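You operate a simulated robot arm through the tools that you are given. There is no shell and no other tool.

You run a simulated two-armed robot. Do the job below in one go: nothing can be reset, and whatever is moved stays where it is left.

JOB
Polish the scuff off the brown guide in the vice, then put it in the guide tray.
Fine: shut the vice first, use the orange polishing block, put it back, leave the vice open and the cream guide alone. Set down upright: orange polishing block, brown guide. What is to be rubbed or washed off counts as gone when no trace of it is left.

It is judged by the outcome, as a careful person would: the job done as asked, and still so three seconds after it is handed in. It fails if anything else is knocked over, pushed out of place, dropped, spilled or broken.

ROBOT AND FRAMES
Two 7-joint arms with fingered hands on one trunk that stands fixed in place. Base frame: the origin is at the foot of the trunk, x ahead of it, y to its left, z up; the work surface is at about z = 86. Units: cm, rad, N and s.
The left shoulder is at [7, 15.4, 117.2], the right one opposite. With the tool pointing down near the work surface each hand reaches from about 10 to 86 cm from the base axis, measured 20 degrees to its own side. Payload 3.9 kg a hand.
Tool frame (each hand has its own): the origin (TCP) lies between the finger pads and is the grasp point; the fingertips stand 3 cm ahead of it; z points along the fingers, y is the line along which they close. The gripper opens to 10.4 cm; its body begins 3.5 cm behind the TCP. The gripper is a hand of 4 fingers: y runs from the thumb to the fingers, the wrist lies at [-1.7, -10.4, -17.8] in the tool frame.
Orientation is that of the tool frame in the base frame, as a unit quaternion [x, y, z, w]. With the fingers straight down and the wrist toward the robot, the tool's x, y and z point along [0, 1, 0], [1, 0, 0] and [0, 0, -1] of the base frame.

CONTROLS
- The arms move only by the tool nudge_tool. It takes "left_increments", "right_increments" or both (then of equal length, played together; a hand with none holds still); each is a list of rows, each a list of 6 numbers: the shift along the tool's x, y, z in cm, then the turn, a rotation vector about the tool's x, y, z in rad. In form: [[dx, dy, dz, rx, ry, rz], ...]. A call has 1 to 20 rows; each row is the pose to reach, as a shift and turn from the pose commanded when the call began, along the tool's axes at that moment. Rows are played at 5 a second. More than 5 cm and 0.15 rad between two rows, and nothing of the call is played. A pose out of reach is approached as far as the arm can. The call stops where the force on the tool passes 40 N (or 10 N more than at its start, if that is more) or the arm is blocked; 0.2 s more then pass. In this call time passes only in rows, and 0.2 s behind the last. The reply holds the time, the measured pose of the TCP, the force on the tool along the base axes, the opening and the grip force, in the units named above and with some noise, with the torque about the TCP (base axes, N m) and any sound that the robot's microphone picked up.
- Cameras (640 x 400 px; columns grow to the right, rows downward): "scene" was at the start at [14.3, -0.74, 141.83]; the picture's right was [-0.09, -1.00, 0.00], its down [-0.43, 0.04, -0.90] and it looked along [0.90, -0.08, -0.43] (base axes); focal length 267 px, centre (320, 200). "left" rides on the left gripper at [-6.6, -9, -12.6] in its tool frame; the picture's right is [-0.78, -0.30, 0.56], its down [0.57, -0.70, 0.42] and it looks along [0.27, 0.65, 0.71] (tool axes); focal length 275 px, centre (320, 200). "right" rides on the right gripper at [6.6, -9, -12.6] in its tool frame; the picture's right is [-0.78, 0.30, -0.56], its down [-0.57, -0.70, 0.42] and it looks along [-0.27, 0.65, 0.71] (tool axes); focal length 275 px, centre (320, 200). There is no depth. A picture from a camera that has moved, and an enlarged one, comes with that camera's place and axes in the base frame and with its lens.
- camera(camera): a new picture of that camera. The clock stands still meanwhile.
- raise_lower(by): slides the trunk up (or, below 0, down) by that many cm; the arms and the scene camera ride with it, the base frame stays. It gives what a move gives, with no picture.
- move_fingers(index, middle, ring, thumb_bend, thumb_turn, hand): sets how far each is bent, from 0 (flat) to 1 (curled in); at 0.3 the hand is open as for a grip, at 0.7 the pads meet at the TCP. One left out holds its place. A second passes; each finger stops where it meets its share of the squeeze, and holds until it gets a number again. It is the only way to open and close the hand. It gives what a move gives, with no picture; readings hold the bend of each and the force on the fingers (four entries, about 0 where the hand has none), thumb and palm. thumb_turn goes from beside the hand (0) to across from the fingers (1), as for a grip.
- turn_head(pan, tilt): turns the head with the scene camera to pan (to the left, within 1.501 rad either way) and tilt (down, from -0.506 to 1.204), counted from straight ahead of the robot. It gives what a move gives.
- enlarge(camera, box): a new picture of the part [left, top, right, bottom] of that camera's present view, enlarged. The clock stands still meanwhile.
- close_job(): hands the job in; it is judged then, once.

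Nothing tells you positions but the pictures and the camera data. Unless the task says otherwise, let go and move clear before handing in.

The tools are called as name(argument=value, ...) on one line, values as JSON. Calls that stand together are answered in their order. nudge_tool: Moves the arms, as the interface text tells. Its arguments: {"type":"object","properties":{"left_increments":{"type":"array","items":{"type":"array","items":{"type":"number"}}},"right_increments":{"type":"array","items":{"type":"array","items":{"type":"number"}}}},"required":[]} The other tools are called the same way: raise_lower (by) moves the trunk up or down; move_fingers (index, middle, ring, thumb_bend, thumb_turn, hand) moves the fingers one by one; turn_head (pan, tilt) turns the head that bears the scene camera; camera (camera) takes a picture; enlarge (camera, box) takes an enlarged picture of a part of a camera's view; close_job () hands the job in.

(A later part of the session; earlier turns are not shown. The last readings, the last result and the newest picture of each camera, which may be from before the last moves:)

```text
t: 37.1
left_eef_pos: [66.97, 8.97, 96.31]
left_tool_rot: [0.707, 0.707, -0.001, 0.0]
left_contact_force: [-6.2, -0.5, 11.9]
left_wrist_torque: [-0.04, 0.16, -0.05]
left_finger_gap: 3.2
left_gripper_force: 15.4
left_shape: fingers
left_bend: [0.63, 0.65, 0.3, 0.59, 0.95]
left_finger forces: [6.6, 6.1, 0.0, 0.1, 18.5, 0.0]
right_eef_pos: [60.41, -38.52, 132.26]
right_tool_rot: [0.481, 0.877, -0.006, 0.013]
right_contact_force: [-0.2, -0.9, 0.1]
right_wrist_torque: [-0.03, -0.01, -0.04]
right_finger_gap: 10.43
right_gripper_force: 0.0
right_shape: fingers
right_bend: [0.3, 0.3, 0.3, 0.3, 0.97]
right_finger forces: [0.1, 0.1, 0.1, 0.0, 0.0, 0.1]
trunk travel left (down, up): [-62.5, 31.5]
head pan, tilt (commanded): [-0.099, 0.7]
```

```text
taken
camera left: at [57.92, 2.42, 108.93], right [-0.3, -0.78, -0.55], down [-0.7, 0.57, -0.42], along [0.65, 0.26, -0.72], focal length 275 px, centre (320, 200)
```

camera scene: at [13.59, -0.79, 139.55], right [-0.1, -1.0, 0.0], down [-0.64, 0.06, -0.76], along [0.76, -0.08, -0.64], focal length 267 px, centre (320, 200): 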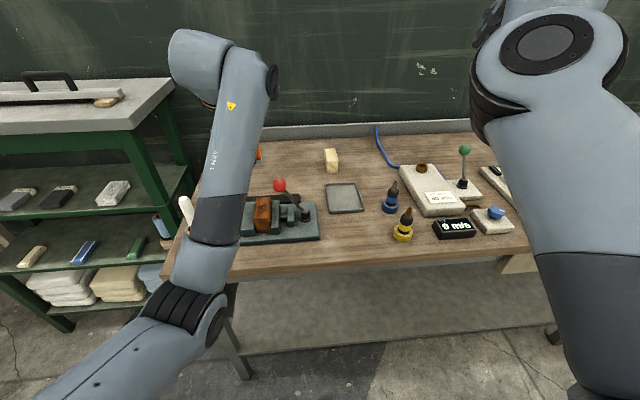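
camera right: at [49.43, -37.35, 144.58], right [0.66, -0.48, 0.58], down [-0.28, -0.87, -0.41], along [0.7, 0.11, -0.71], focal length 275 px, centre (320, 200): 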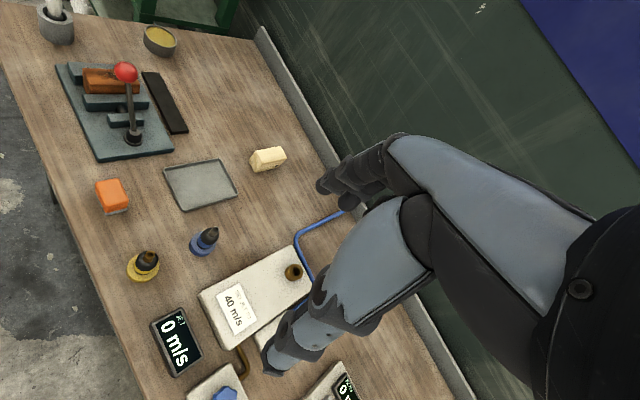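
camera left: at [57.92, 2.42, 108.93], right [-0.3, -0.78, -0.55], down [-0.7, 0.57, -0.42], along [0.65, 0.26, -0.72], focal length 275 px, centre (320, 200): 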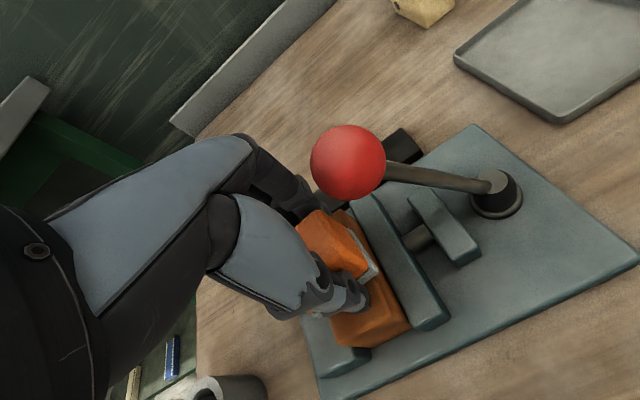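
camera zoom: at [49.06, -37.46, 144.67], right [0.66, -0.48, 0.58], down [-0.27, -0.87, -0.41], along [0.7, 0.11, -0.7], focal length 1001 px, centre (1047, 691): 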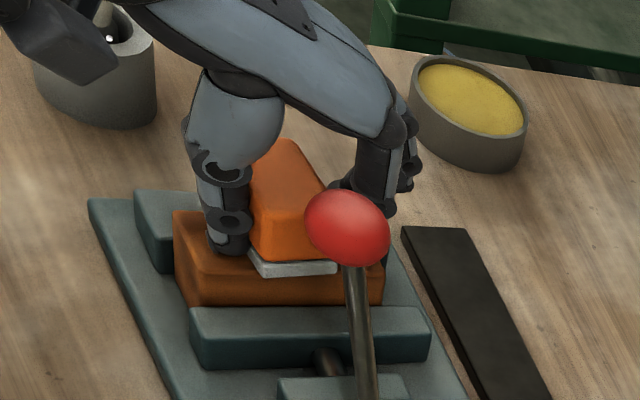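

The guide appears to have slid slightly toward -x in the jaws (about 0.5 cm), so I pressed too hard. I'll lift off and inspect the scuff and guide.

nudge_tool(left_increments=[[0, 0, -0.6, 0, 0, 0], [0, 0, -3, 0, 0, 0], [0, 0, -6.5, 0, 0, 0], [1.0, 2.0, -10, 0, 0, 0]])

enlarge(camera="right", box=[40, 10, 200, 120])

enlarge(camera="left", box=[280, 150, 520, 390])

```text
t: 38.1
left_eef_pos: [69.02, 10.05, 106.15]
left_tool_rot: [0.707, 0.707, -0.004, -0.001]
left_contact_force: [0.7, 0.1, -1.4]
left_wrist_torque: [0.0, 0.01, -0.03]
left_finger_gap: 3.21
left_gripper_force: 14.9
left_shape: fingers
left_bend: [0.62, 0.64, 0.3, 0.59, 0.95]
left_finger forces: [7.5, 6.9, 0.1, 0.0, 14.3, 0.1]
right_eef_pos: [60.89, -38.45, 132.07]
right_tool_rot: [0.48, 0.877, -0.007, 0.012]
right_contact_force: [0.2, 0.4, -0.8]
right_wrist_torque: [-0.02, 0.0, -0.01]
right_finger_gap: 10.43
right_gripper_force: 0.0
right_shape: fingers
right_bend: [0.3, 0.3, 0.3, 0.3, 0.97]
right_finger forces: [0.0, 0.0, 0.1, 0.0, 0.0, 0.1]
trunk travel left (down, up): [-62.5, 31.5]
head pan, tilt (commanded): [-0.099, 0.7]
```

```text
3.64 times, centred on (120, 65) of right
camera zoom: at [49.58, -37.35, 144.51], right [0.66, -0.48, 0.58], down [-0.28, -0.87, -0.41], along [0.7, 0.11, -0.71], focal length 1001 px, centre (1047, 691)
```

zoom: 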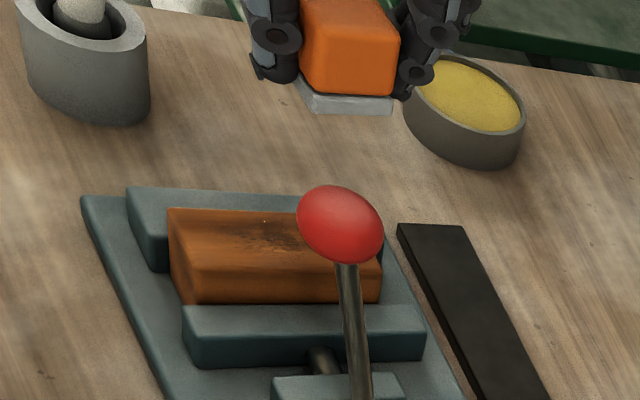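

```text
1.67 times, centred on (400, 270) of left
camera zoom: at [60.14, 3.42, 118.77], right [-0.3, -0.78, -0.55], down [-0.7, 0.57, -0.42], along [0.64, 0.26, -0.72], focal length 459 px, centre (187, 83)
```

zoom: 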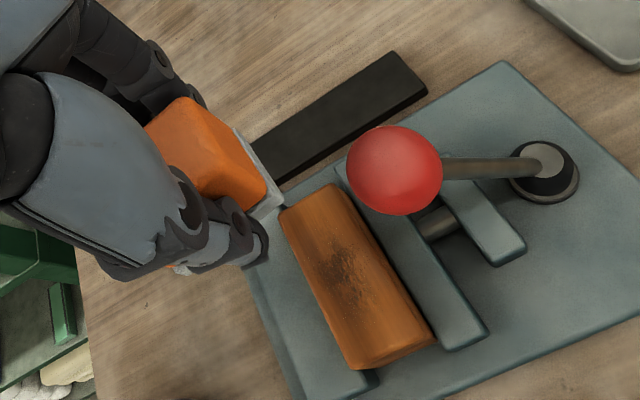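

The scuff is still there and the guide has slid about 0.5 cm along the jaws. I'll use lighter pressure and rub mainly across (in y), where the jaws back the guide up. Coming down lightly first.

nudge_tool(left_increments=[[-0.7, -1.5, 4, 0, 0, 0], [-1.0, -2.2, 7.5, 0, 0, 0], [-1.0, -2.2, 9.2, 0, 0, 0], [-1.0, -2.2, 9.7, 0, 0, 0]])

```text
t: 39.1
left_eef_pos: [67.07, 9.04, 96.57]
left_tool_rot: [0.707, 0.707, -0.003, 0.0]
left_contact_force: [0.8, 0.1, -1.1]
left_wrist_torque: [-0.01, -0.03, -0.02]
left_finger_gap: 3.22
left_gripper_force: 14.7
left_shape: fingers
left_bend: [0.62, 0.64, 0.3, 0.59, 0.95]
left_finger forces: [7.5, 6.9, 0.0, 0.0, 14.2, 0.0]
right_eef_pos: [60.72, -38.47, 132.2]
right_tool_rot: [0.48, 0.877, -0.006, 0.012]
right_contact_force: [0.0, 0.4, -0.4]
right_wrist_torque: [0.0, -0.03, 0.0]
right_finger_gap: 10.47
right_gripper_force: 0.1
right_shape: fingers
right_bend: [0.3, 0.3, 0.3, 0.3, 0.97]
right_finger forces: [0.1, 0.1, 0.0, 0.1, 0.0, 0.0]
trunk travel left (down, up): [-62.5, 31.5]
head pan, tilt (commanded): [-0.099, 0.7]
```

Just above contact. Pressing lightly and rubbing across in y.

nudge_tool(left_increments=[[0, 0, 0.2, 0, 0, 0], [0.5, 0, 0.25, 0, 0, 0], [1.1, 0, 0.25, 0, 0, 0], [0.5, 0, 0.25, 0, 0, 0], [-0.2, 0, 0.25, 0, 0, 0], [0.4, 0, 0.25, 0, 0, 0], [1.1, 0, 0.25, 0, 0, 0], [0.5, 0, 0.25, 0, 0, 0], [-0.2, 0, 0.25, 0, 0, 0]])

enlarge(camera="right", box=[40, 10, 200, 120])

```text
t: 41.1
left_eef_pos: [66.95, 9.29, 96.35]
left_tool_rot: [0.706, 0.708, -0.001, 0.0]
left_contact_force: [0.8, 8.1, 11.4]
left_wrist_torque: [0.23, -0.07, 0.05]
left_finger_gap: 3.2
left_gripper_force: 16.8
left_shape: fingers
left_bend: [0.62, 0.64, 0.3, 0.59, 0.96]
left_finger forces: [8.9, 9.1, 0.0, 0.1, 16.0, 0.1]
right_eef_pos: [60.56, -38.13, 132.23]
right_tool_rot: [0.479, 0.878, -0.008, 0.014]
right_contact_force: [-0.5, 0.5, -0.9]
right_wrist_torque: [0.0, 0.0, -0.01]
right_finger_gap: 10.45
right_gripper_force: 0.1
right_shape: fingers
right_bend: [0.3, 0.3, 0.3, 0.3, 0.97]
right_finger forces: [0.0, 0.0, 0.0, 0.0, 0.1, 0.0]
trunk travel left (down, up): [-62.5, 31.5]
head pan, tilt (commanded): [-0.099, 0.7]
```

```text
3.64 times, centred on (120, 65) of right
camera zoom: at [49.3, -37.14, 144.67], right [0.66, -0.48, 0.58], down [-0.27, -0.87, -0.41], along [0.7, 0.11, -0.71], focal length 1001 px, centre (1047, 691)
```

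zoom: 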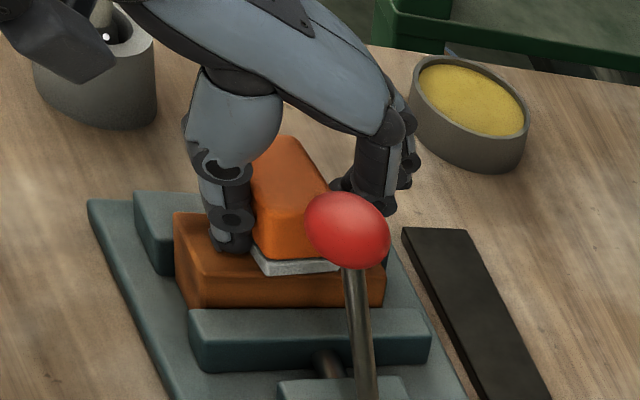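

The guide holds still with cross strokes (friction about 8 N). Adding more strokes, then lifting to inspect.

nudge_tool(left_increments=[[0.6, 0, 0, 0, 0, 0], [1.4, 0, 0, 0, 0, 0], [0.7, 0, 0, 0, 0, 0], [-0.1, 0, 0, 0, 0, 0], [0.7, 0, 0, 0, 0, 0], [1.4, 0, 0, 0, 0, 0], [0.7, 0, 0, 0, 0, 0], [-0.1, 0, 0, 0, 0, 0], [0.7, 0, 0, 0, 0, 0], [1.4, 0, 0, 0, 0, 0], [0.7, 0, 0, 0, 0, 0], [0.2, 0, 0, 0, 0, 0], [0.2, 0, -0.8, 0, 0, 0], [0.2, 0, -4, 0, 0, 0], [0.7, 1, -8, 0, 0, 0], [1.2, 2, -10, 0, 0, 0]])

enlarge(camera="right", box=[60, 40, 160, 110])

enlarge(camera="left", box=[280, 150, 520, 390])

```text
t: 44.5
left_eef_pos: [69.03, 10.1, 106.25]
left_tool_rot: [0.707, 0.707, -0.003, 0.0]
left_contact_force: [-0.7, 0.4, -0.5]
left_wrist_torque: [0.05, 0.03, 0.01]
left_finger_gap: 3.21
left_gripper_force: 14.2
left_shape: fingers
left_bend: [0.61, 0.64, 0.3, 0.59, 0.95]
left_finger forces: [7.6, 6.6, 0.1, 0.0, 14.2, 0.0]
right_eef_pos: [60.81, -38.43, 132.05]
right_tool_rot: [0.48, 0.877, -0.006, 0.011]
right_contact_force: [0.3, 0.6, -0.6]
right_wrist_torque: [0.0, 0.0, -0.02]
right_finger_gap: 10.43
right_gripper_force: 0.0
right_shape: fingers
right_bend: [0.3, 0.3, 0.3, 0.3, 0.97]
right_finger forces: [0.0, 0.0, 0.0, 0.0, 0.1, 0.0]
trunk travel left (down, up): [-62.5, 31.5]
head pan, tilt (commanded): [-0.099, 0.7]
```

```text
5.71 times, centred on (110, 75) of right
camera zoom: at [49.49, -37.42, 144.53], right [0.66, -0.48, 0.58], down [-0.28, -0.87, -0.41], along [0.7, 0.11, -0.71], focal length 1573 px, centre (1520, 914)
```

zoom: 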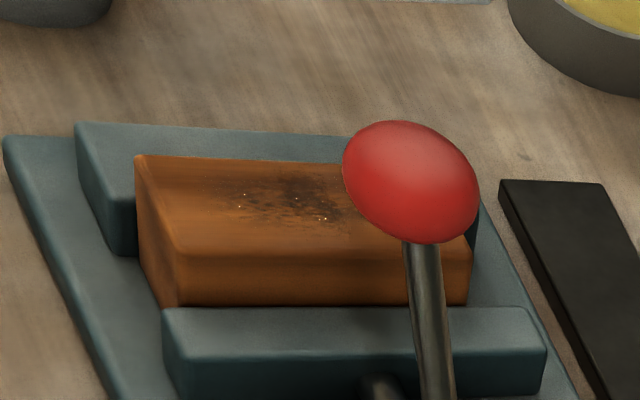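

```text
1.67 times, centred on (400, 270) of left
camera zoom: at [60.07, 3.53, 118.89], right [-0.3, -0.78, -0.55], down [-0.7, 0.57, -0.42], along [0.65, 0.26, -0.72], focal length 459 px, centre (187, 83)
```

zoom: 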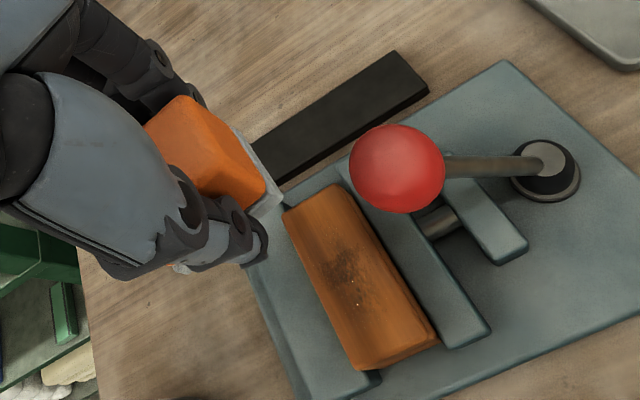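

The scuff is getting fainter and the guide stays put. Continuing with cross strokes at the near part of the scuff.

nudge_tool(left_increments=[[-0.6, -1.5, 4, 0, 0, 0], [-1.1, -3.0, 8, 0, 0, 0], [-1.1, -3.3, 9.7, 0, 0, 0], [-1.1, -3.3, 10.0, 0, 0, 0], [-0.4, -3.3, 10.0, 0, 0, 0], [0.3, -3.3, 10.0, 0, 0, 0], [-0.4, -3.3, 10.0, 0, 0, 0], [-1.2, -3.3, 10.0, 0, 0, 0], [-0.4, -3.3, 10.0, 0, 0, 0], [0.3, -3.3, 10.0, 0, 0, 0], [-0.4, -3.3, 10.0, 0, 0, 0], [-1.2, -3.3, 10.0, 0, 0, 0], [-0.4, -3.3, 10.0, 0, 0, 0], [0.3, -3.3, 10.0, 0, 0, 0], [-0.4, -3.3, 10.0, 0, 0, 0], [-1.2, -3.3, 10.0, 0, 0, 0], [-0.4, -3.3, 10.0, 0, 0, 0], [0.3, -3.3, 10.0, 0, 0, 0], [-0.4, -3.3, 10.0, 0, 0, 0], [-1.0, -3.3, 10.0, 0, 0, 0]])

enlarge(camera="right", box=[40, 10, 200, 120])

```text
t: 48.7
left_eef_pos: [65.53, 9.24, 96.29]
left_tool_rot: [0.707, 0.708, -0.002, 0.0]
left_contact_force: [0.4, 5.7, 6.8]
left_wrist_torque: [0.19, -0.1, 0.06]
left_finger_gap: 3.27
left_gripper_force: 16.7
left_shape: fingers
left_bend: [0.61, 0.64, 0.3, 0.59, 0.96]
left_finger forces: [8.9, 7.9, 0.0, 0.0, 15.8, 0.1]
right_eef_pos: [60.7, -38.2, 132.25]
right_tool_rot: [0.48, 0.877, -0.007, 0.013]
right_contact_force: [-0.1, 1.4, -0.6]
right_wrist_torque: [0.01, 0.0, -0.01]
right_finger_gap: 10.44
right_gripper_force: 0.1
right_shape: fingers
right_bend: [0.3, 0.3, 0.3, 0.3, 0.97]
right_finger forces: [0.1, 0.0, 0.1, 0.1, 0.0, 0.1]
trunk travel left (down, up): [-62.5, 31.5]
head pan, tilt (commanded): [-0.099, 0.7]
```

```text
3.64 times, centred on (120, 65) of right
camera zoom: at [49.31, -37.15, 144.67], right [0.66, -0.48, 0.58], down [-0.27, -0.87, -0.41], along [0.7, 0.11, -0.71], focal length 1001 px, centre (1047, 691)
```

zoom: 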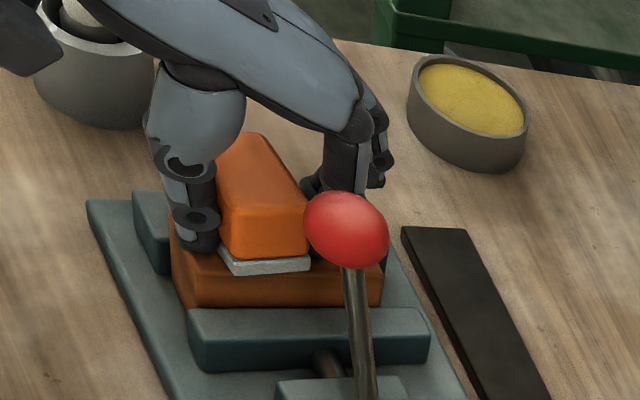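

Stable. Lifting a little, shifting 2 cm farther and repeating there, then inspecting.

nudge_tool(left_increments=[[0, 0, -0.8, 0, 0, 0], [0, 1.2, -1.0, 0, 0, 0], [0, 2.0, -0.5, 0, 0, 0], [0, 2.0, 0, 0, 0, 0], [0.7, 2.0, 0, 0, 0, 0], [1.3, 2.0, 0, 0, 0, 0], [0.7, 2.0, 0, 0, 0, 0], [-0.1, 2.0, 0, 0, 0, 0], [0.7, 2.0, 0, 0, 0, 0], [1.3, 2.0, 0, 0, 0, 0], [0.7, 2.0, 0, 0, 0, 0], [-0.1, 2.0, 0, 0, 0, 0], [0.7, 2.0, 0, 0, 0, 0], [1.3, 2.0, 0, 0, 0, 0], [0.7, 2.0, 0, 0, 0, 0], [0.2, 2.0, 0, 0, 0, 0], [0.2, 2.0, -1, 0, 0, 0], [0.3, 2.2, -5, 0, 0, 0], [0.6, 3.0, -9, 0, 0, 0], [1.0, 3.3, -10, 0, 0, 0]])

enlarge(camera="right", box=[60, 40, 160, 110])

enlarge(camera="left", box=[280, 150, 520, 390])

```text
t: 52.9
left_eef_pos: [69.1, 10.02, 106.2]
left_tool_rot: [0.707, 0.707, -0.003, -0.001]
left_contact_force: [0.3, -0.4, -0.5]
left_wrist_torque: [-0.02, -0.01, 0.03]
left_finger_gap: 3.25
left_gripper_force: 15.0
left_shape: fingers
left_bend: [0.61, 0.64, 0.3, 0.59, 0.95]
left_finger forces: [7.6, 6.9, 0.1, 0.0, 14.6, 0.0]
right_eef_pos: [60.78, -38.54, 132.09]
right_tool_rot: [0.48, 0.877, -0.006, 0.012]
right_contact_force: [-0.3, -0.3, -0.6]
right_wrist_torque: [0.0, -0.02, -0.01]
right_finger_gap: 10.41
right_gripper_force: 0.1
right_shape: fingers
right_bend: [0.3, 0.3, 0.3, 0.3, 0.97]
right_finger forces: [0.1, 0.0, 0.0, 0.0, 0.0, 0.0]
trunk travel left (down, up): [-62.5, 31.5]
head pan, tilt (commanded): [-0.099, 0.7]
```

```text
5.71 times, centred on (110, 75) of right
camera zoom: at [49.46, -37.41, 144.54], right [0.66, -0.48, 0.58], down [-0.28, -0.87, -0.41], along [0.7, 0.11, -0.71], focal length 1573 px, centre (1520, 914)
```

zoom: 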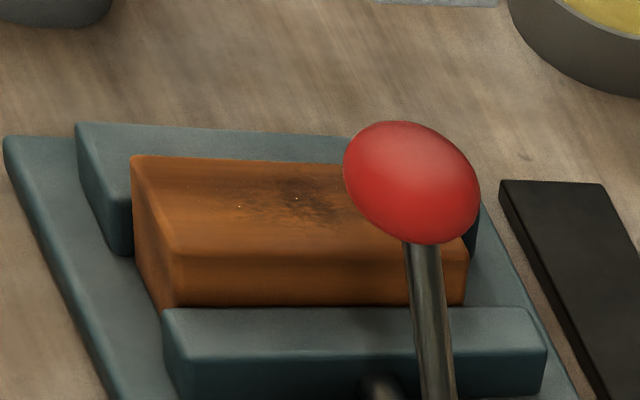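

```text
1.67 times, centred on (400, 270) of left
camera zoom: at [60.19, 3.41, 118.9], right [-0.3, -0.78, -0.55], down [-0.7, 0.57, -0.42], along [0.65, 0.26, -0.72], focal length 459 px, centre (187, 83)
```

zoom: 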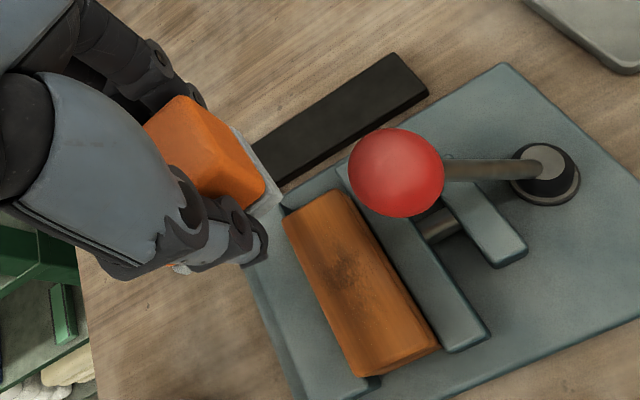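

Fading steadily. I'll rub more energetically across at the scuff's centre (x ≈ 66.6).

nudge_tool(left_increments=[[-0.6, -1.2, 4, 0, 0, 0], [-1.1, -2.2, 8, 0, 0, 0], [-1.1, -2.4, 9.8, 0, 0, 0], [-1.1, -2.4, 10.08, 0, 0, 0], [-0.1, -2.4, 10.08, 0, 0, 0], [0.4, -2.4, 10.08, 0, 0, 0], [-0.5, -2.4, 10.08, 0, 0, 0], [-1.3, -2.4, 10.08, 0, 0, 0], [-0.1, -2.4, 10.08, 0, 0, 0], [0.4, -2.4, 10.08, 0, 0, 0], [-0.5, -2.4, 10.08, 0, 0, 0], [-1.3, -2.4, 10.08, 0, 0, 0], [-0.1, -2.4, 10.08, 0, 0, 0], [0.4, -2.4, 10.08, 0, 0, 0], [-0.5, -2.4, 10.08, 0, 0, 0], [-1.3, -2.4, 10.08, 0, 0, 0], [-0.1, -2.4, 10.08, 0, 0, 0], [0.4, -2.4, 10.08, 0, 0, 0], [-0.5, -2.4, 10.08, 0, 0, 0], [-1.1, -2.4, 10.08, 0, 0, 0]])

nudge_tool(left_increments=[[1.0, 0, 0, 0, 0, 0], [1.5, 0, 0, 0, 0, 0], [0.5, 0, 0, 0, 0, 0], [-0.2, 0, 0, 0, 0, 0], [1.0, 0, 0, 0, 0, 0], [1.5, 0, 0, 0, 0, 0], [0.5, 0, 0, 0, 0, 0], [-0.2, 0, 0, 0, 0, 0], [1.0, 0, 0, 0, 0, 0], [1.5, 0, 0, 0, 0, 0], [0.5, 0, 0, 0, 0, 0], [-0.2, 0, 0, 0, 0, 0], [1.0, 0, 0, 0, 0, 0], [1.5, 0, 0, 0, 0, 0], [0.5, 0, 0, 0, 0, 0], [0, 0, 0, 0, 0, 0], [0.2, 0, -1, 0, 0, 0], [0.4, 0.8, -5, 0, 0, 0], [0.8, 1.8, -9, 0, 0, 0], [1.1, 2.4, -10, 0, 0, 0]])

enlarge(camera="right", box=[60, 40, 160, 110])

enlarge(camera="left", box=[280, 150, 520, 390])

```text
t: 57.1
left_eef_pos: [66.23, 9.46, 96.34]
left_tool_rot: [0.705, 0.709, 0.0, -0.001]
left_contact_force: [0.2, 11.8, 19.2]
left_wrist_torque: [0.11, -0.21, 0.14]
left_finger_gap: 3.24
left_gripper_force: 21.7
left_shape: fingers
left_bend: [0.61, 0.63, 0.3, 0.59, 0.96]
left_finger forces: [19.2, 8.2, 0.0, 0.1, 16.6, 0.1]
right_eef_pos: [60.47, -38.05, 132.33]
right_tool_rot: [0.479, 0.878, -0.006, 0.013]
right_contact_force: [-0.4, -1.5, 0.6]
right_wrist_torque: [0.01, 0.01, 0.01]
right_finger_gap: 10.45
right_gripper_force: 0.0
right_shape: fingers
right_bend: [0.3, 0.3, 0.3, 0.3, 0.97]
right_finger forces: [0.1, 0.0, 0.0, 0.0, 0.1, 0.0]
trunk travel left (down, up): [-62.5, 31.5]
head pan, tilt (commanded): [-0.099, 0.7]
```

```text
t: 61.3
left_eef_pos: [68.9, 10.25, 105.92]
left_tool_rot: [0.707, 0.707, -0.003, -0.001]
left_contact_force: [-0.6, 0.1, -0.9]
left_wrist_torque: [-0.02, 0.01, -0.03]
left_finger_gap: 3.31
left_gripper_force: 14.7
left_shape: fingers
left_bend: [0.61, 0.64, 0.3, 0.59, 0.95]
left_finger forces: [7.5, 6.9, 0.0, 0.1, 14.5, 0.0]
right_eef_pos: [60.83, -38.43, 132.07]
right_tool_rot: [0.48, 0.877, -0.007, 0.011]
right_contact_force: [0.5, 0.1, -0.2]
right_wrist_torque: [0.0, 0.01, 0.01]
right_finger_gap: 10.45
right_gripper_force: 0.1
right_shape: fingers
right_bend: [0.3, 0.3, 0.3, 0.3, 0.97]
right_finger forces: [0.1, 0.0, 0.0, 0.0, 0.0, 0.0]
trunk travel left (down, up): [-62.5, 31.5]
head pan, tilt (commanded): [-0.099, 0.7]
```

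```text
5.71 times, centred on (110, 75) of right
camera zoom: at [49.49, -37.43, 144.52], right [0.66, -0.48, 0.58], down [-0.28, -0.87, -0.41], along [0.7, 0.11, -0.71], focal length 1573 px, centre (1520, 914)
```

zoom: 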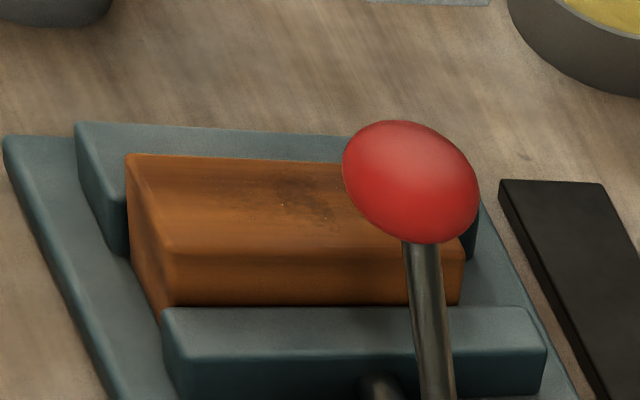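

```text
1.67 times, centred on (400, 270) of left
camera zoom: at [60.05, 3.56, 118.68], right [-0.3, -0.78, -0.55], down [-0.7, 0.57, -0.42], along [0.65, 0.26, -0.72], focal length 459 px, centre (187, 83)
```

zoom: 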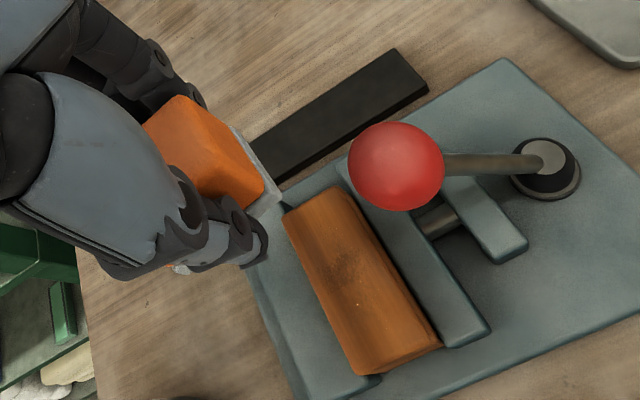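

Clearly fainter again; guide and lever unmoved. Repeating the same rubbing.

nudge_tool(left_increments=[[-0.6, -1.2, 4, 0, 0, 0], [-1.1, -2.2, 8, 0, 0, 0], [-1.0, -2.4, 9.7, 0, 0, 0], [-1.0, -2.4, 9.95, 0, 0, 0], [-0.1, -2.4, 9.95, 0, 0, 0], [0.5, -2.4, 9.95, 0, 0, 0], [-0.5, -2.4, 9.95, 0, 0, 0], [-1.3, -2.4, 9.95, 0, 0, 0], [-0.1, -2.4, 9.95, 0, 0, 0], [0.5, -2.4, 9.95, 0, 0, 0], [-0.5, -2.4, 9.95, 0, 0, 0], [-1.3, -2.4, 9.95, 0, 0, 0], [-0.1, -2.4, 9.95, 0, 0, 0], [0.5, -2.4, 9.95, 0, 0, 0], [-0.5, -2.4, 9.95, 0, 0, 0], [-1.3, -2.4, 9.95, 0, 0, 0], [-0.1, -2.4, 9.95, 0, 0, 0], [0.5, -2.4, 9.95, 0, 0, 0], [-0.5, -2.4, 9.95, 0, 0, 0], [-1.1, -2.4, 9.95, 0, 0, 0]])

nudge_tool(left_increments=[[1.0, 0, 0, 0, 0, 0], [1.6, 0, 0, 0, 0, 0], [0.5, 0, 0, 0, 0, 0], [-0.2, 0, 0, 0, 0, 0], [1.0, 0, 0, 0, 0, 0], [1.6, 0, 0, 0, 0, 0], [0.5, 0, 0, 0, 0, 0], [-0.2, 0, 0, 0, 0, 0], [1.0, 0, 0, 0, 0, 0], [1.6, 0, 0, 0, 0, 0], [0.5, 0, 0, 0, 0, 0], [-0.2, 0, 0, 0, 0, 0], [1.0, 0, 0, 0, 0, 0], [1.6, 0, 0, 0, 0, 0], [0.5, 0, 0, 0, 0, 0], [-0.2, 0, 0, 0, 0, 0], [1.0, 0, 0, 0, 0, 0], [1.6, 0, 0, 0, 0, 0], [0.5, 0, 0, 0, 0, 0], [0, 0, 0, 0, 0, 0]])

nudge_tool(left_increments=[[1.0, 0, 0, 0, 0, 0], [1.6, 0, 0, 0, 0, 0], [0.5, 0, 0, 0, 0, 0], [-0.2, 0, 0, 0, 0, 0], [1.0, 0, 0, 0, 0, 0], [1.6, 0, 0, 0, 0, 0], [0.5, 0, 0, 0, 0, 0], [-0.2, 0, 0, 0, 0, 0], [1.0, 0, 0, 0, 0, 0], [1.6, 0, 0, 0, 0, 0], [0.5, 0, 0, 0, 0, 0], [-0.2, 0, 0, 0, 0, 0], [1.0, 0, 0, 0, 0, 0], [1.6, 0, 0, 0, 0, 0], [0.5, 0, 0, 0, 0, 0], [0, 0, 0, 0, 0, 0], [0.2, 0, -1, 0, 0, 0], [0.4, 0.8, -5, 0, 0, 0], [0.8, 1.8, -9, 0, 0, 0], [1.1, 2.4, -10, 0, 0, 0]])

enlarge(camera="right", box=[60, 40, 160, 110])

enlarge(camera="left", box=[280, 150, 520, 390])

```text
t: 65.5
left_eef_pos: [66.37, 9.17, 96.24]
left_tool_rot: [0.706, 0.708, -0.001, 0.0]
left_contact_force: [0.6, 8.4, 16.0]
left_wrist_torque: [0.19, -0.3, 0.12]
left_finger_gap: 3.28
left_gripper_force: 21.7
left_shape: fingers
left_bend: [0.61, 0.64, 0.3, 0.59, 0.95]
left_finger forces: [18.0, 8.8, 0.0, 0.0, 16.6, 0.1]
right_eef_pos: [60.44, -38.21, 132.35]
right_tool_rot: [0.48, 0.877, -0.008, 0.013]
right_contact_force: [-0.4, -1.0, -0.5]
right_wrist_torque: [0.01, -0.02, 0.01]
right_finger_gap: 10.45
right_gripper_force: 0.1
right_shape: fingers
right_bend: [0.3, 0.3, 0.3, 0.3, 0.97]
right_finger forces: [0.0, 0.1, 0.1, 0.0, 0.1, 0.0]
trunk travel left (down, up): [-62.5, 31.5]
head pan, tilt (commanded): [-0.099, 0.7]
```

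```text
t: 69.7
left_eef_pos: [66.58, 9.02, 96.26]
left_tool_rot: [0.706, 0.708, -0.002, 0.0]
left_contact_force: [-0.8, 6.6, 10.3]
left_wrist_torque: [0.14, -0.15, 0.09]
left_finger_gap: 3.31
left_gripper_force: 19.3
left_shape: fingers
left_bend: [0.61, 0.64, 0.3, 0.59, 0.95]
left_finger forces: [15.3, 7.3, 0.0, 0.0, 16.4, 0.0]
right_eef_pos: [60.51, -38.37, 132.31]
right_tool_rot: [0.48, 0.877, -0.006, 0.013]
right_contact_force: [-0.4, -0.6, 0.5]
right_wrist_torque: [-0.01, 0.05, 0.0]
right_finger_gap: 10.44
right_gripper_force: 0.1
right_shape: fingers
right_bend: [0.3, 0.3, 0.3, 0.3, 0.97]
right_finger forces: [0.0, 0.0, 0.0, 0.0, 0.0, 0.0]
trunk travel left (down, up): [-62.5, 31.5]
head pan, tilt (commanded): [-0.099, 0.7]
```

```text
t: 73.9
left_eef_pos: [69.0, 10.02, 106.28]
left_tool_rot: [0.707, 0.707, -0.002, 0.0]
left_contact_force: [0.0, -0.2, -0.8]
left_wrist_torque: [-0.01, 0.03, -0.02]
left_finger_gap: 3.27
left_gripper_force: 14.2
left_shape: fingers
left_bend: [0.61, 0.64, 0.3, 0.59, 0.95]
left_finger forces: [7.6, 6.8, 0.0, 0.1, 14.4, 0.0]
right_eef_pos: [60.82, -38.38, 132.12]
right_tool_rot: [0.48, 0.877, -0.006, 0.011]
right_contact_force: [0.4, 0.8, -0.3]
right_wrist_torque: [0.0, -0.03, 0.0]
right_finger_gap: 10.45
right_gripper_force: 0.1
right_shape: fingers
right_bend: [0.3, 0.3, 0.3, 0.3, 0.97]
right_finger forces: [0.1, 0.0, 0.0, 0.0, 0.0, 0.1]
trunk travel left (down, up): [-62.5, 31.5]
head pan, tilt (commanded): [-0.099, 0.7]
```

```text
5.71 times, centred on (110, 75) of right
camera zoom: at [49.47, -37.38, 144.55], right [0.66, -0.48, 0.58], down [-0.28, -0.87, -0.41], along [0.7, 0.11, -0.71], focal length 1573 px, centre (1520, 914)
```

zoom: 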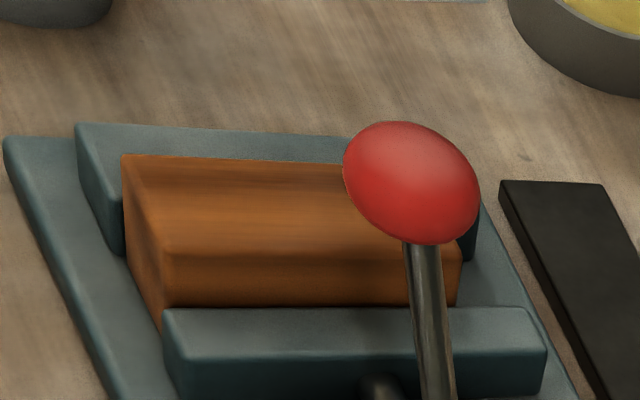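

```text
1.67 times, centred on (400, 270) of left
camera zoom: at [60.0, 3.52, 118.85], right [-0.3, -0.78, -0.55], down [-0.7, 0.57, -0.42], along [0.65, 0.26, -0.72], focal length 459 px, centre (187, 83)
```

zoom: 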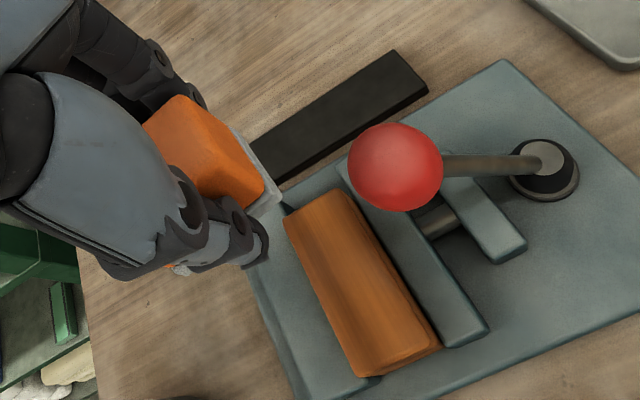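

The scuff looks gone. Zooming hard from both cameras to look for any remaining trace.

enlarge(camera="left", box=[375, 245, 475, 345])

enlarge(camera="left", box=[440, 250, 560, 370])

enlarge(camera="right", box=[76, 60, 146, 100])

```text
4.00 times, centred on (425, 295) of left
camera zoom: at [60.0, 3.52, 118.85], right [-0.3, -0.78, -0.55], down [-0.7, 0.57, -0.42], along [0.65, 0.26, -0.72], focal length 1101 px, centre (-100, -180)
```

zoom: 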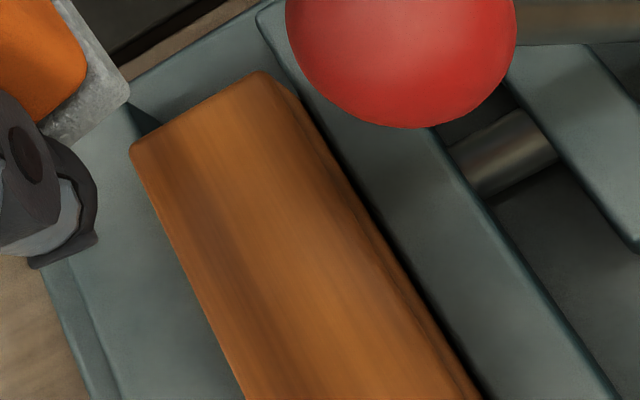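

```text
3.33 times, centred on (500, 310) of left
camera zoom: at [60.0, 3.52, 118.85], right [-0.3, -0.78, -0.55], down [-0.7, 0.57, -0.42], along [0.65, 0.26, -0.72], focal length 918 px, centre (-280, -167)
```

zoom: 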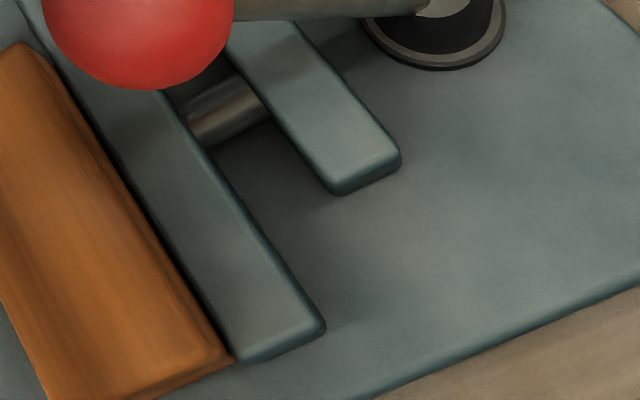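

```text
9.14 times, centred on (111, 80) of right
camera zoom: at [49.47, -37.38, 144.55], right [0.66, -0.48, 0.58], down [-0.28, -0.87, -0.41], along [0.7, 0.11, -0.71], focal length 2517 px, centre (2231, 1297)
```

zoom: 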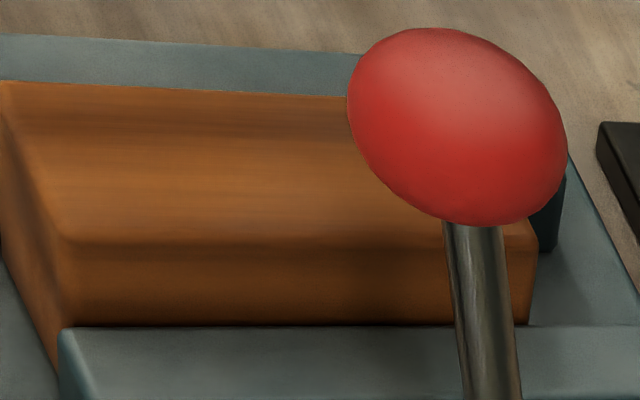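

enlarge(camera="left", box=[390, 280, 490, 380])

enlarge(camera="right", box=[76, 55, 120, 95])

```text
4.00 times, centred on (440, 330) of left
camera zoom: at [60.0, 3.52, 118.85], right [-0.3, -0.78, -0.55], down [-0.7, 0.57, -0.42], along [0.65, 0.26, -0.72], focal length 1101 px, centre (-160, -320)
```

zoom: 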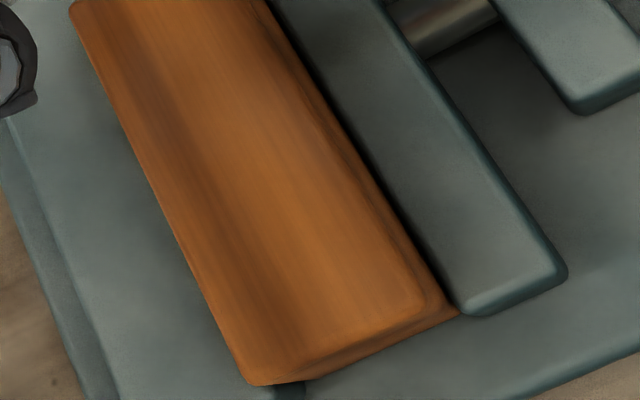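

```text
10.00 times, centred on (98, 75) of right
camera zoom: at [49.47, -37.38, 144.55], right [0.66, -0.48, 0.58], down [-0.28, -0.87, -0.41], along [0.7, 0.11, -0.71], focal length 2753 px, centre (2540, 1450)
```

zoom: 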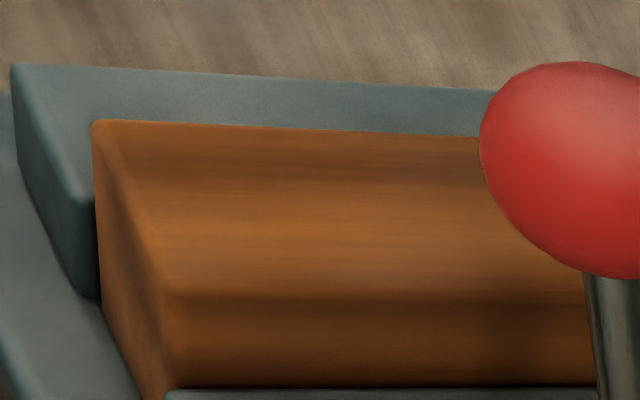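

No trace of the scuff remains in any view. Now I'll carry the polishing block back, first rising high above the bench so the elbow stays well placed.

nudge_tool(left_increments=[[0, 0, -4, 0, 0, 0], [0, -0.5, -8, 0, 0, 0], [0, -2, -12, 0, 0, 0], [-0.5, -4, -16, 0, 0, 0], [-1.5, -6, -20, 0, 0, 0], [-2.5, -8, -23, 0, 0, 0]])

camera(camera="scene")

```text
t: 75.5
left_eef_pos: [62.21, 13.01, 129.33]
left_tool_rot: [0.671, 0.742, 0.005, -0.003]
left_contact_force: [0.0, -0.4, -0.6]
left_wrist_torque: [0.0, 0.0, 0.0]
left_finger_gap: 3.28
left_gripper_force: 13.8
left_shape: fingers
left_bend: [0.61, 0.64, 0.3, 0.59, 0.95]
left_finger forces: [7.4, 6.4, 0.0, 0.0, 13.7, 0.0]
right_eef_pos: [60.81, -38.36, 132.13]
right_tool_rot: [0.479, 0.878, -0.008, 0.011]
right_contact_force: [-0.2, -0.4, 0.5]
right_wrist_torque: [0.0, -0.03, -0.02]
right_finger_gap: 10.47
right_gripper_force: 0.2
right_shape: fingers
right_bend: [0.3, 0.3, 0.3, 0.3, 0.97]
right_finger forces: [0.0, 0.0, 0.0, 0.0, 0.0, 0.0]
trunk travel left (down, up): [-62.5, 31.5]
head pan, tilt (commanded): [-0.099, 0.7]
stopped in row 6 (left hand): the arm was blocked; the commanded pose is now the measured one
```

```text
taken
camera scene: at [13.68, -0.66, 139.53], right [-0.1, -1.0, 0.0], down [-0.64, 0.06, -0.76], along [0.76, -0.07, -0.64], focal length 267 px, centre (320, 200)
```

scene: 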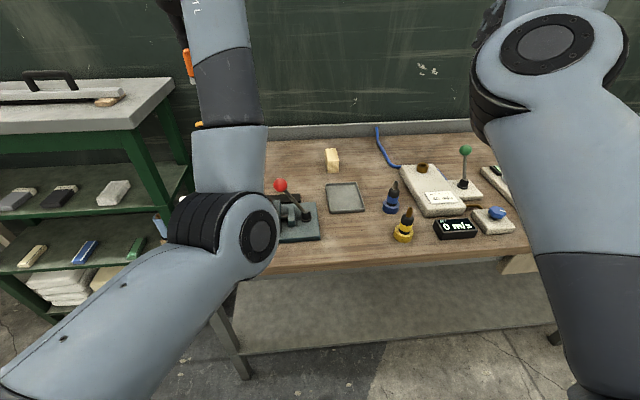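

The elbow folded inward again on the way back; block still held, everything clear. Using the same unwinding: extend forward with inward yaw, then retract with that yaw kept.

nudge_tool(left_increments=[[0, 2.2, -0.3, 0, 0, 0.1], [0, 4.5, -0.6, 0, 0, 0.2], [0, 7, -0.9, 0, 0, 0.3], [0, 9.5, -1.2, 0, 0, 0.42], [0, 11.5, -1.5, 0, 0, 0.55], [0, 11.5, -1.5, 0, 0, 0.65]])

camera(camera="scene")

```text
t: 76.9
left_eef_pos: [73.33, 13.48, 131.17]
left_tool_rot: [0.874, 0.485, 0.004, -0.002]
left_contact_force: [0.3, -1.0, -1.6]
left_wrist_torque: [-0.03, 0.0, 0.0]
left_finger_gap: 3.25
left_gripper_force: 13.5
left_shape: fingers
left_bend: [0.61, 0.64, 0.3, 0.59, 0.95]
left_finger forces: [7.3, 6.3, 0.0, 0.0, 13.5, 0.0]
right_eef_pos: [60.6, -38.54, 132.25]
right_tool_rot: [0.48, 0.877, -0.006, 0.012]
right_contact_force: [0.2, -0.3, -0.9]
right_wrist_torque: [0.0, 0.0, 0.01]
right_finger_gap: 10.43
right_gripper_force: 0.1
right_shape: fingers
right_bend: [0.3, 0.3, 0.3, 0.3, 0.97]
right_finger forces: [0.0, 0.0, 0.1, 0.0, 0.0, 0.0]
trunk travel left (down, up): [-62.5, 31.5]
head pan, tilt (commanded): [-0.099, 0.7]
```

```text
taken
camera scene: at [13.54, -0.76, 139.55], right [-0.1, -1.0, 0.0], down [-0.64, 0.06, -0.77], along [0.76, -0.08, -0.64], focal length 267 px, centre (320, 200)
```

scene: 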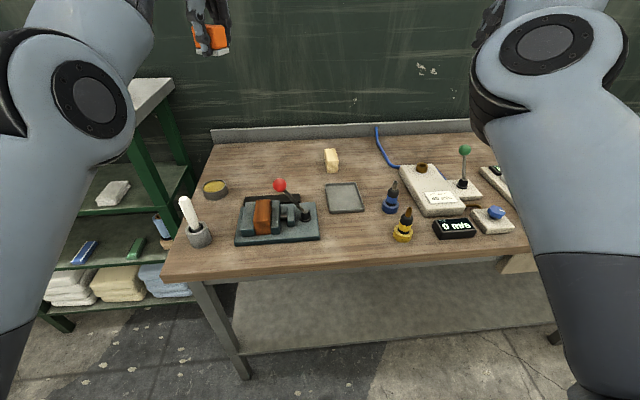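

Elbow is up and out. Retracting with yaw kept, and taking a fresh look at the guide top from the head camera.

nudge_tool(left_increments=[[-0.5, -3.5, 0, 0, 0, 0], [-1.0, -7, -0.2, 0, 0, 0], [-1.6, -10.5, -0.4, 0, 0, 0], [-2.1, -14, -0.6, 0, 0, 0], [-2.6, -17.5, -0.8, 0, 0, 0]])

camera(camera="scene")

enlarge(camera="scene", box=[225, 170, 335, 250])

```text
t: 78.1
left_eef_pos: [60.06, 26.04, 119.13]
left_tool_rot: [0.841, 0.529, -0.101, -0.06]
left_contact_force: [0.4, 0.4, -0.7]
left_wrist_torque: [-0.04, 0.01, -0.01]
left_finger_gap: 3.22
left_gripper_force: 13.7
left_shape: fingers
left_bend: [0.61, 0.64, 0.3, 0.59, 0.95]
left_finger forces: [7.1, 6.5, 0.1, 0.0, 13.3, 0.0]
right_eef_pos: [61.13, -37.87, 132.06]
right_tool_rot: [0.478, 0.878, -0.009, 0.01]
right_contact_force: [0.5, 0.9, 0.1]
right_wrist_torque: [-0.04, 0.05, -0.02]
right_finger_gap: 10.43
right_gripper_force: 0.0
right_shape: fingers
right_bend: [0.3, 0.3, 0.3, 0.3, 0.97]
right_finger forces: [0.0, 0.0, 0.0, 0.0, 0.0, 0.0]
trunk travel left (down, up): [-62.5, 31.5]
head pan, tilt (commanded): [-0.099, 0.7]
stopped in row 5 (left hand): the arm was blocked; the commanded pose is now the measured one
```

```text
taken
camera scene: at [14.05, -0.33, 139.49], right [-0.1, -1.0, 0.0], down [-0.64, 0.06, -0.76], along [0.76, -0.08, -0.65], focal length 267 px, centre (320, 200)
```

scene: 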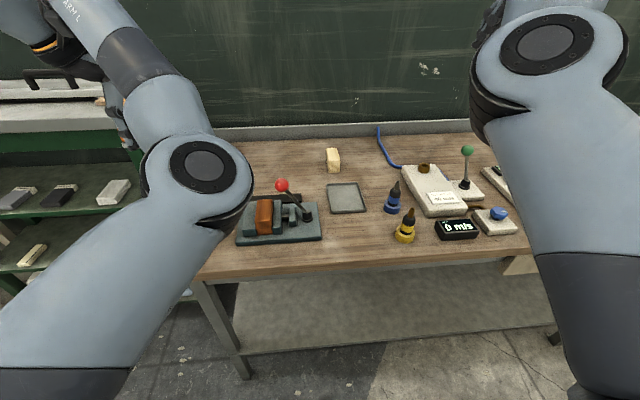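

```text
5.00 times, centred on (280, 210) of scene
camera zoom: at [14.05, -0.33, 139.49], right [-0.1, -1.0, 0.0], down [-0.64, 0.06, -0.76], along [0.76, -0.08, -0.65], focal length 1334 px, centre (520, 150)
```

zoom: 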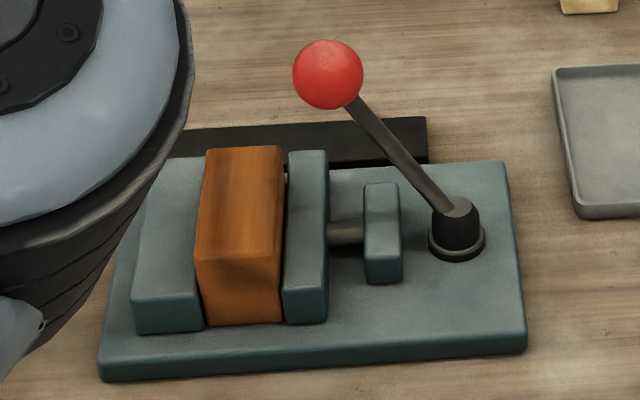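

The left arm sagged against a joint limit when pulled back and outward (block still held, well above the cup). The arm works well extended and toward the centre, so I'll move forward-right again with a level hand and stay in that region.

nudge_tool(left_increments=[[-1.5, 3, -2.5, -0.03, 0.012, -0.02], [-3.8, 6, -4, -0.075, 0.03, -0.05], [-6.2, 9, -5.2, -0.12, 0.05, -0.08], [-8.5, 12, -6.2, -0.17, 0.07, -0.115], [-10.8, 14.7, -7.1, -0.217, 0.0915, -0.147]])

camera(camera="scene")

```text
t: 79.3
left_eef_pos: [69.85, 9.24, 124.46]
left_tool_rot: [0.808, 0.59, 0.003, 0.0]
left_contact_force: [-0.1, 0.2, -1.7]
left_wrist_torque: [-0.01, 0.0, 0.02]
left_finger_gap: 3.24
left_gripper_force: 13.8
left_shape: fingers
left_bend: [0.61, 0.64, 0.3, 0.59, 0.95]
left_finger forces: [7.0, 6.4, 0.0, 0.1, 13.2, 0.1]
right_eef_pos: [60.8, -38.61, 132.07]
right_tool_rot: [0.479, 0.878, -0.006, 0.012]
right_contact_force: [0.4, -0.1, -0.3]
right_wrist_torque: [0.02, 0.0, 0.0]
right_finger_gap: 10.42
right_gripper_force: 0.1
right_shape: fingers
right_bend: [0.3, 0.3, 0.3, 0.3, 0.97]
right_finger forces: [0.0, 0.0, 0.0, 0.1, 0.0, 0.1]
trunk travel left (down, up): [-62.5, 31.5]
head pan, tilt (commanded): [-0.099, 0.7]
```

```text
taken
camera scene: at [13.66, -0.87, 139.53], right [-0.1, -1.0, 0.0], down [-0.64, 0.06, -0.76], along [0.76, -0.08, -0.64], focal length 267 px, centre (320, 200)
```

scene: 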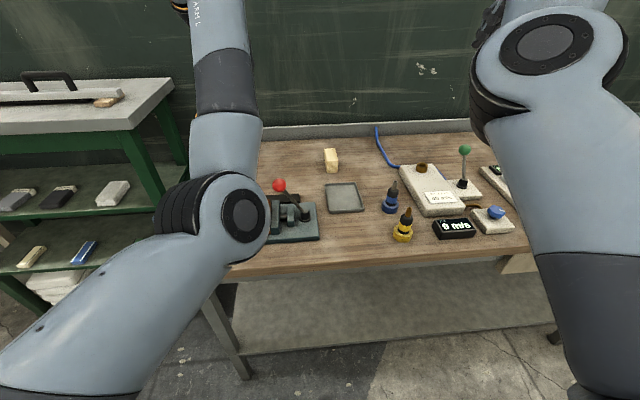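

Good, level again. Now toward the right and down with yaw restored, passing above the lever.

nudge_tool(left_increments=[[-2.7, -0.1, 2.5, 0, 0, -0.08], [-5.4, -0.3, 5.5, 0, 0, -0.16], [-8.2, -0.4, 8.5, 0, 0, -0.24], [-10.9, -0.6, 11.5, 0, 0, -0.31]])

camera(camera="scene")

```text
t: 80.5
left_eef_pos: [67.79, 4.6, 114.2]
left_tool_rot: [0.673, 0.74, 0.023, 0.002]
left_contact_force: [-0.3, 0.0, -1.0]
left_wrist_torque: [-0.02, 0.02, 0.02]
left_finger_gap: 3.2
left_gripper_force: 13.1
left_shape: fingers
left_bend: [0.61, 0.64, 0.3, 0.59, 0.95]
left_finger forces: [6.9, 6.4, 0.0, 0.0, 13.3, 0.0]
right_eef_pos: [60.73, -38.38, 132.15]
right_tool_rot: [0.479, 0.878, -0.006, 0.012]
right_contact_force: [-0.4, -0.6, 0.1]
right_wrist_torque: [0.02, 0.0, 0.0]
right_finger_gap: 10.42
right_gripper_force: 0.0
right_shape: fingers
right_bend: [0.3, 0.3, 0.3, 0.3, 0.97]
right_finger forces: [0.1, 0.0, 0.0, 0.1, 0.1, 0.0]
trunk travel left (down, up): [-62.5, 31.5]
head pan, tilt (commanded): [-0.099, 0.7]
stopped in row 4 (left hand): the arm was blocked; the commanded pose is now the measured one
```

```text
taken
camera scene: at [13.6, -0.69, 139.54], right [-0.1, -1.0, 0.0], down [-0.64, 0.06, -0.76], along [0.76, -0.08, -0.64], focal length 267 px, centre (320, 200)
```

scene: 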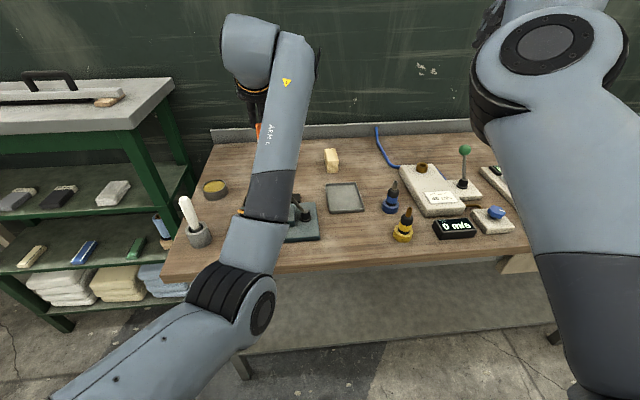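

The wrist is near its limit because the hand is high relative to the shoulders while the elbow hangs low. Raising the trunk 15 cm will make these poses comfortable; hands simply rise with it.

raise_lower(by=15)

camera(camera="scene")

```text
t: 82.3
left_eef_pos: [67.83, 4.47, 129.23]
left_tool_rot: [0.673, 0.739, 0.023, 0.002]
left_contact_force: [-1.2, -0.4, -0.9]
left_wrist_torque: [0.0, 0.01, 0.03]
left_finger_gap: 3.19
left_gripper_force: 13.3
left_shape: fingers
left_bend: [0.61, 0.64, 0.3, 0.59, 0.95]
left_finger forces: [6.7, 6.4, 0.0, 0.0, 13.2, 0.0]
right_eef_pos: [60.7, -38.42, 147.03]
right_tool_rot: [0.48, 0.877, -0.006, 0.012]
right_contact_force: [-0.6, 0.6, 0.7]
right_wrist_torque: [0.0, 0.0, 0.03]
right_finger_gap: 10.44
right_gripper_force: 0.1
right_shape: fingers
right_bend: [0.3, 0.3, 0.3, 0.3, 0.97]
right_finger forces: [0.0, 0.0, 0.0, 0.0, 0.1, 0.0]
trunk travel left (down, up): [-77.5, 16.5]
head pan, tilt (commanded): [-0.099, 0.7]
```

```text
taken
camera scene: at [13.62, -0.77, 154.54], right [-0.1, -1.0, 0.0], down [-0.64, 0.06, -0.76], along [0.76, -0.08, -0.64], focal length 267 px, centre (320, 200)
```

scene: 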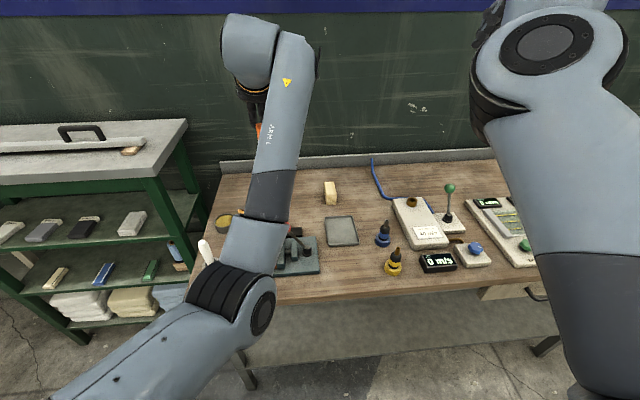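

Now descending relative to the higher shoulders, and levelling the hand to yaw 0 above the lever's right side.

nudge_tool(left_increments=[[-0.8, -0.2, 4, 0, 0, 0], [-2, -0.8, 8, 0.01, -0.008, 0.025], [-3.4, -1.8, 12, 0.022, -0.018, 0.06], [-4.8, -2.8, 15.5, 0.035, -0.03, 0.093]])

camera(camera="scene")

```text
t: 83.5
left_eef_pos: [68.22, 5.99, 114.31]
left_tool_rot: [0.678, 0.734, 0.041, -0.012]
left_contact_force: [0.5, -0.2, -1.3]
left_wrist_torque: [-0.03, 0.0, 0.0]
left_finger_gap: 3.21
left_gripper_force: 13.6
left_shape: fingers
left_bend: [0.62, 0.64, 0.3, 0.59, 0.95]
left_finger forces: [6.8, 6.4, 0.1, 0.0, 13.1, 0.0]
right_eef_pos: [60.74, -38.43, 147.25]
right_tool_rot: [0.479, 0.878, -0.006, 0.011]
right_contact_force: [-0.2, -1.2, 0.2]
right_wrist_torque: [-0.03, 0.01, -0.03]
right_finger_gap: 10.47
right_gripper_force: 0.0
right_shape: fingers
right_bend: [0.3, 0.3, 0.3, 0.3, 0.97]
right_finger forces: [0.0, 0.0, 0.1, 0.0, 0.0, 0.0]
trunk travel left (down, up): [-77.5, 16.5]
head pan, tilt (commanded): [-0.099, 0.7]
stopped in row 4 (left hand): the arm was blocked; the commanded pose is now the measured one
```

```text
taken
camera scene: at [13.61, -0.8, 154.54], right [-0.1, -1.0, 0.0], down [-0.64, 0.06, -0.76], along [0.76, -0.08, -0.64], focal length 267 px, centre (320, 200)
```

scene: 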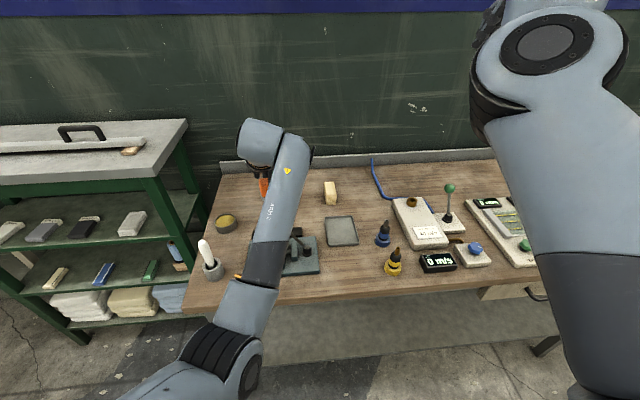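

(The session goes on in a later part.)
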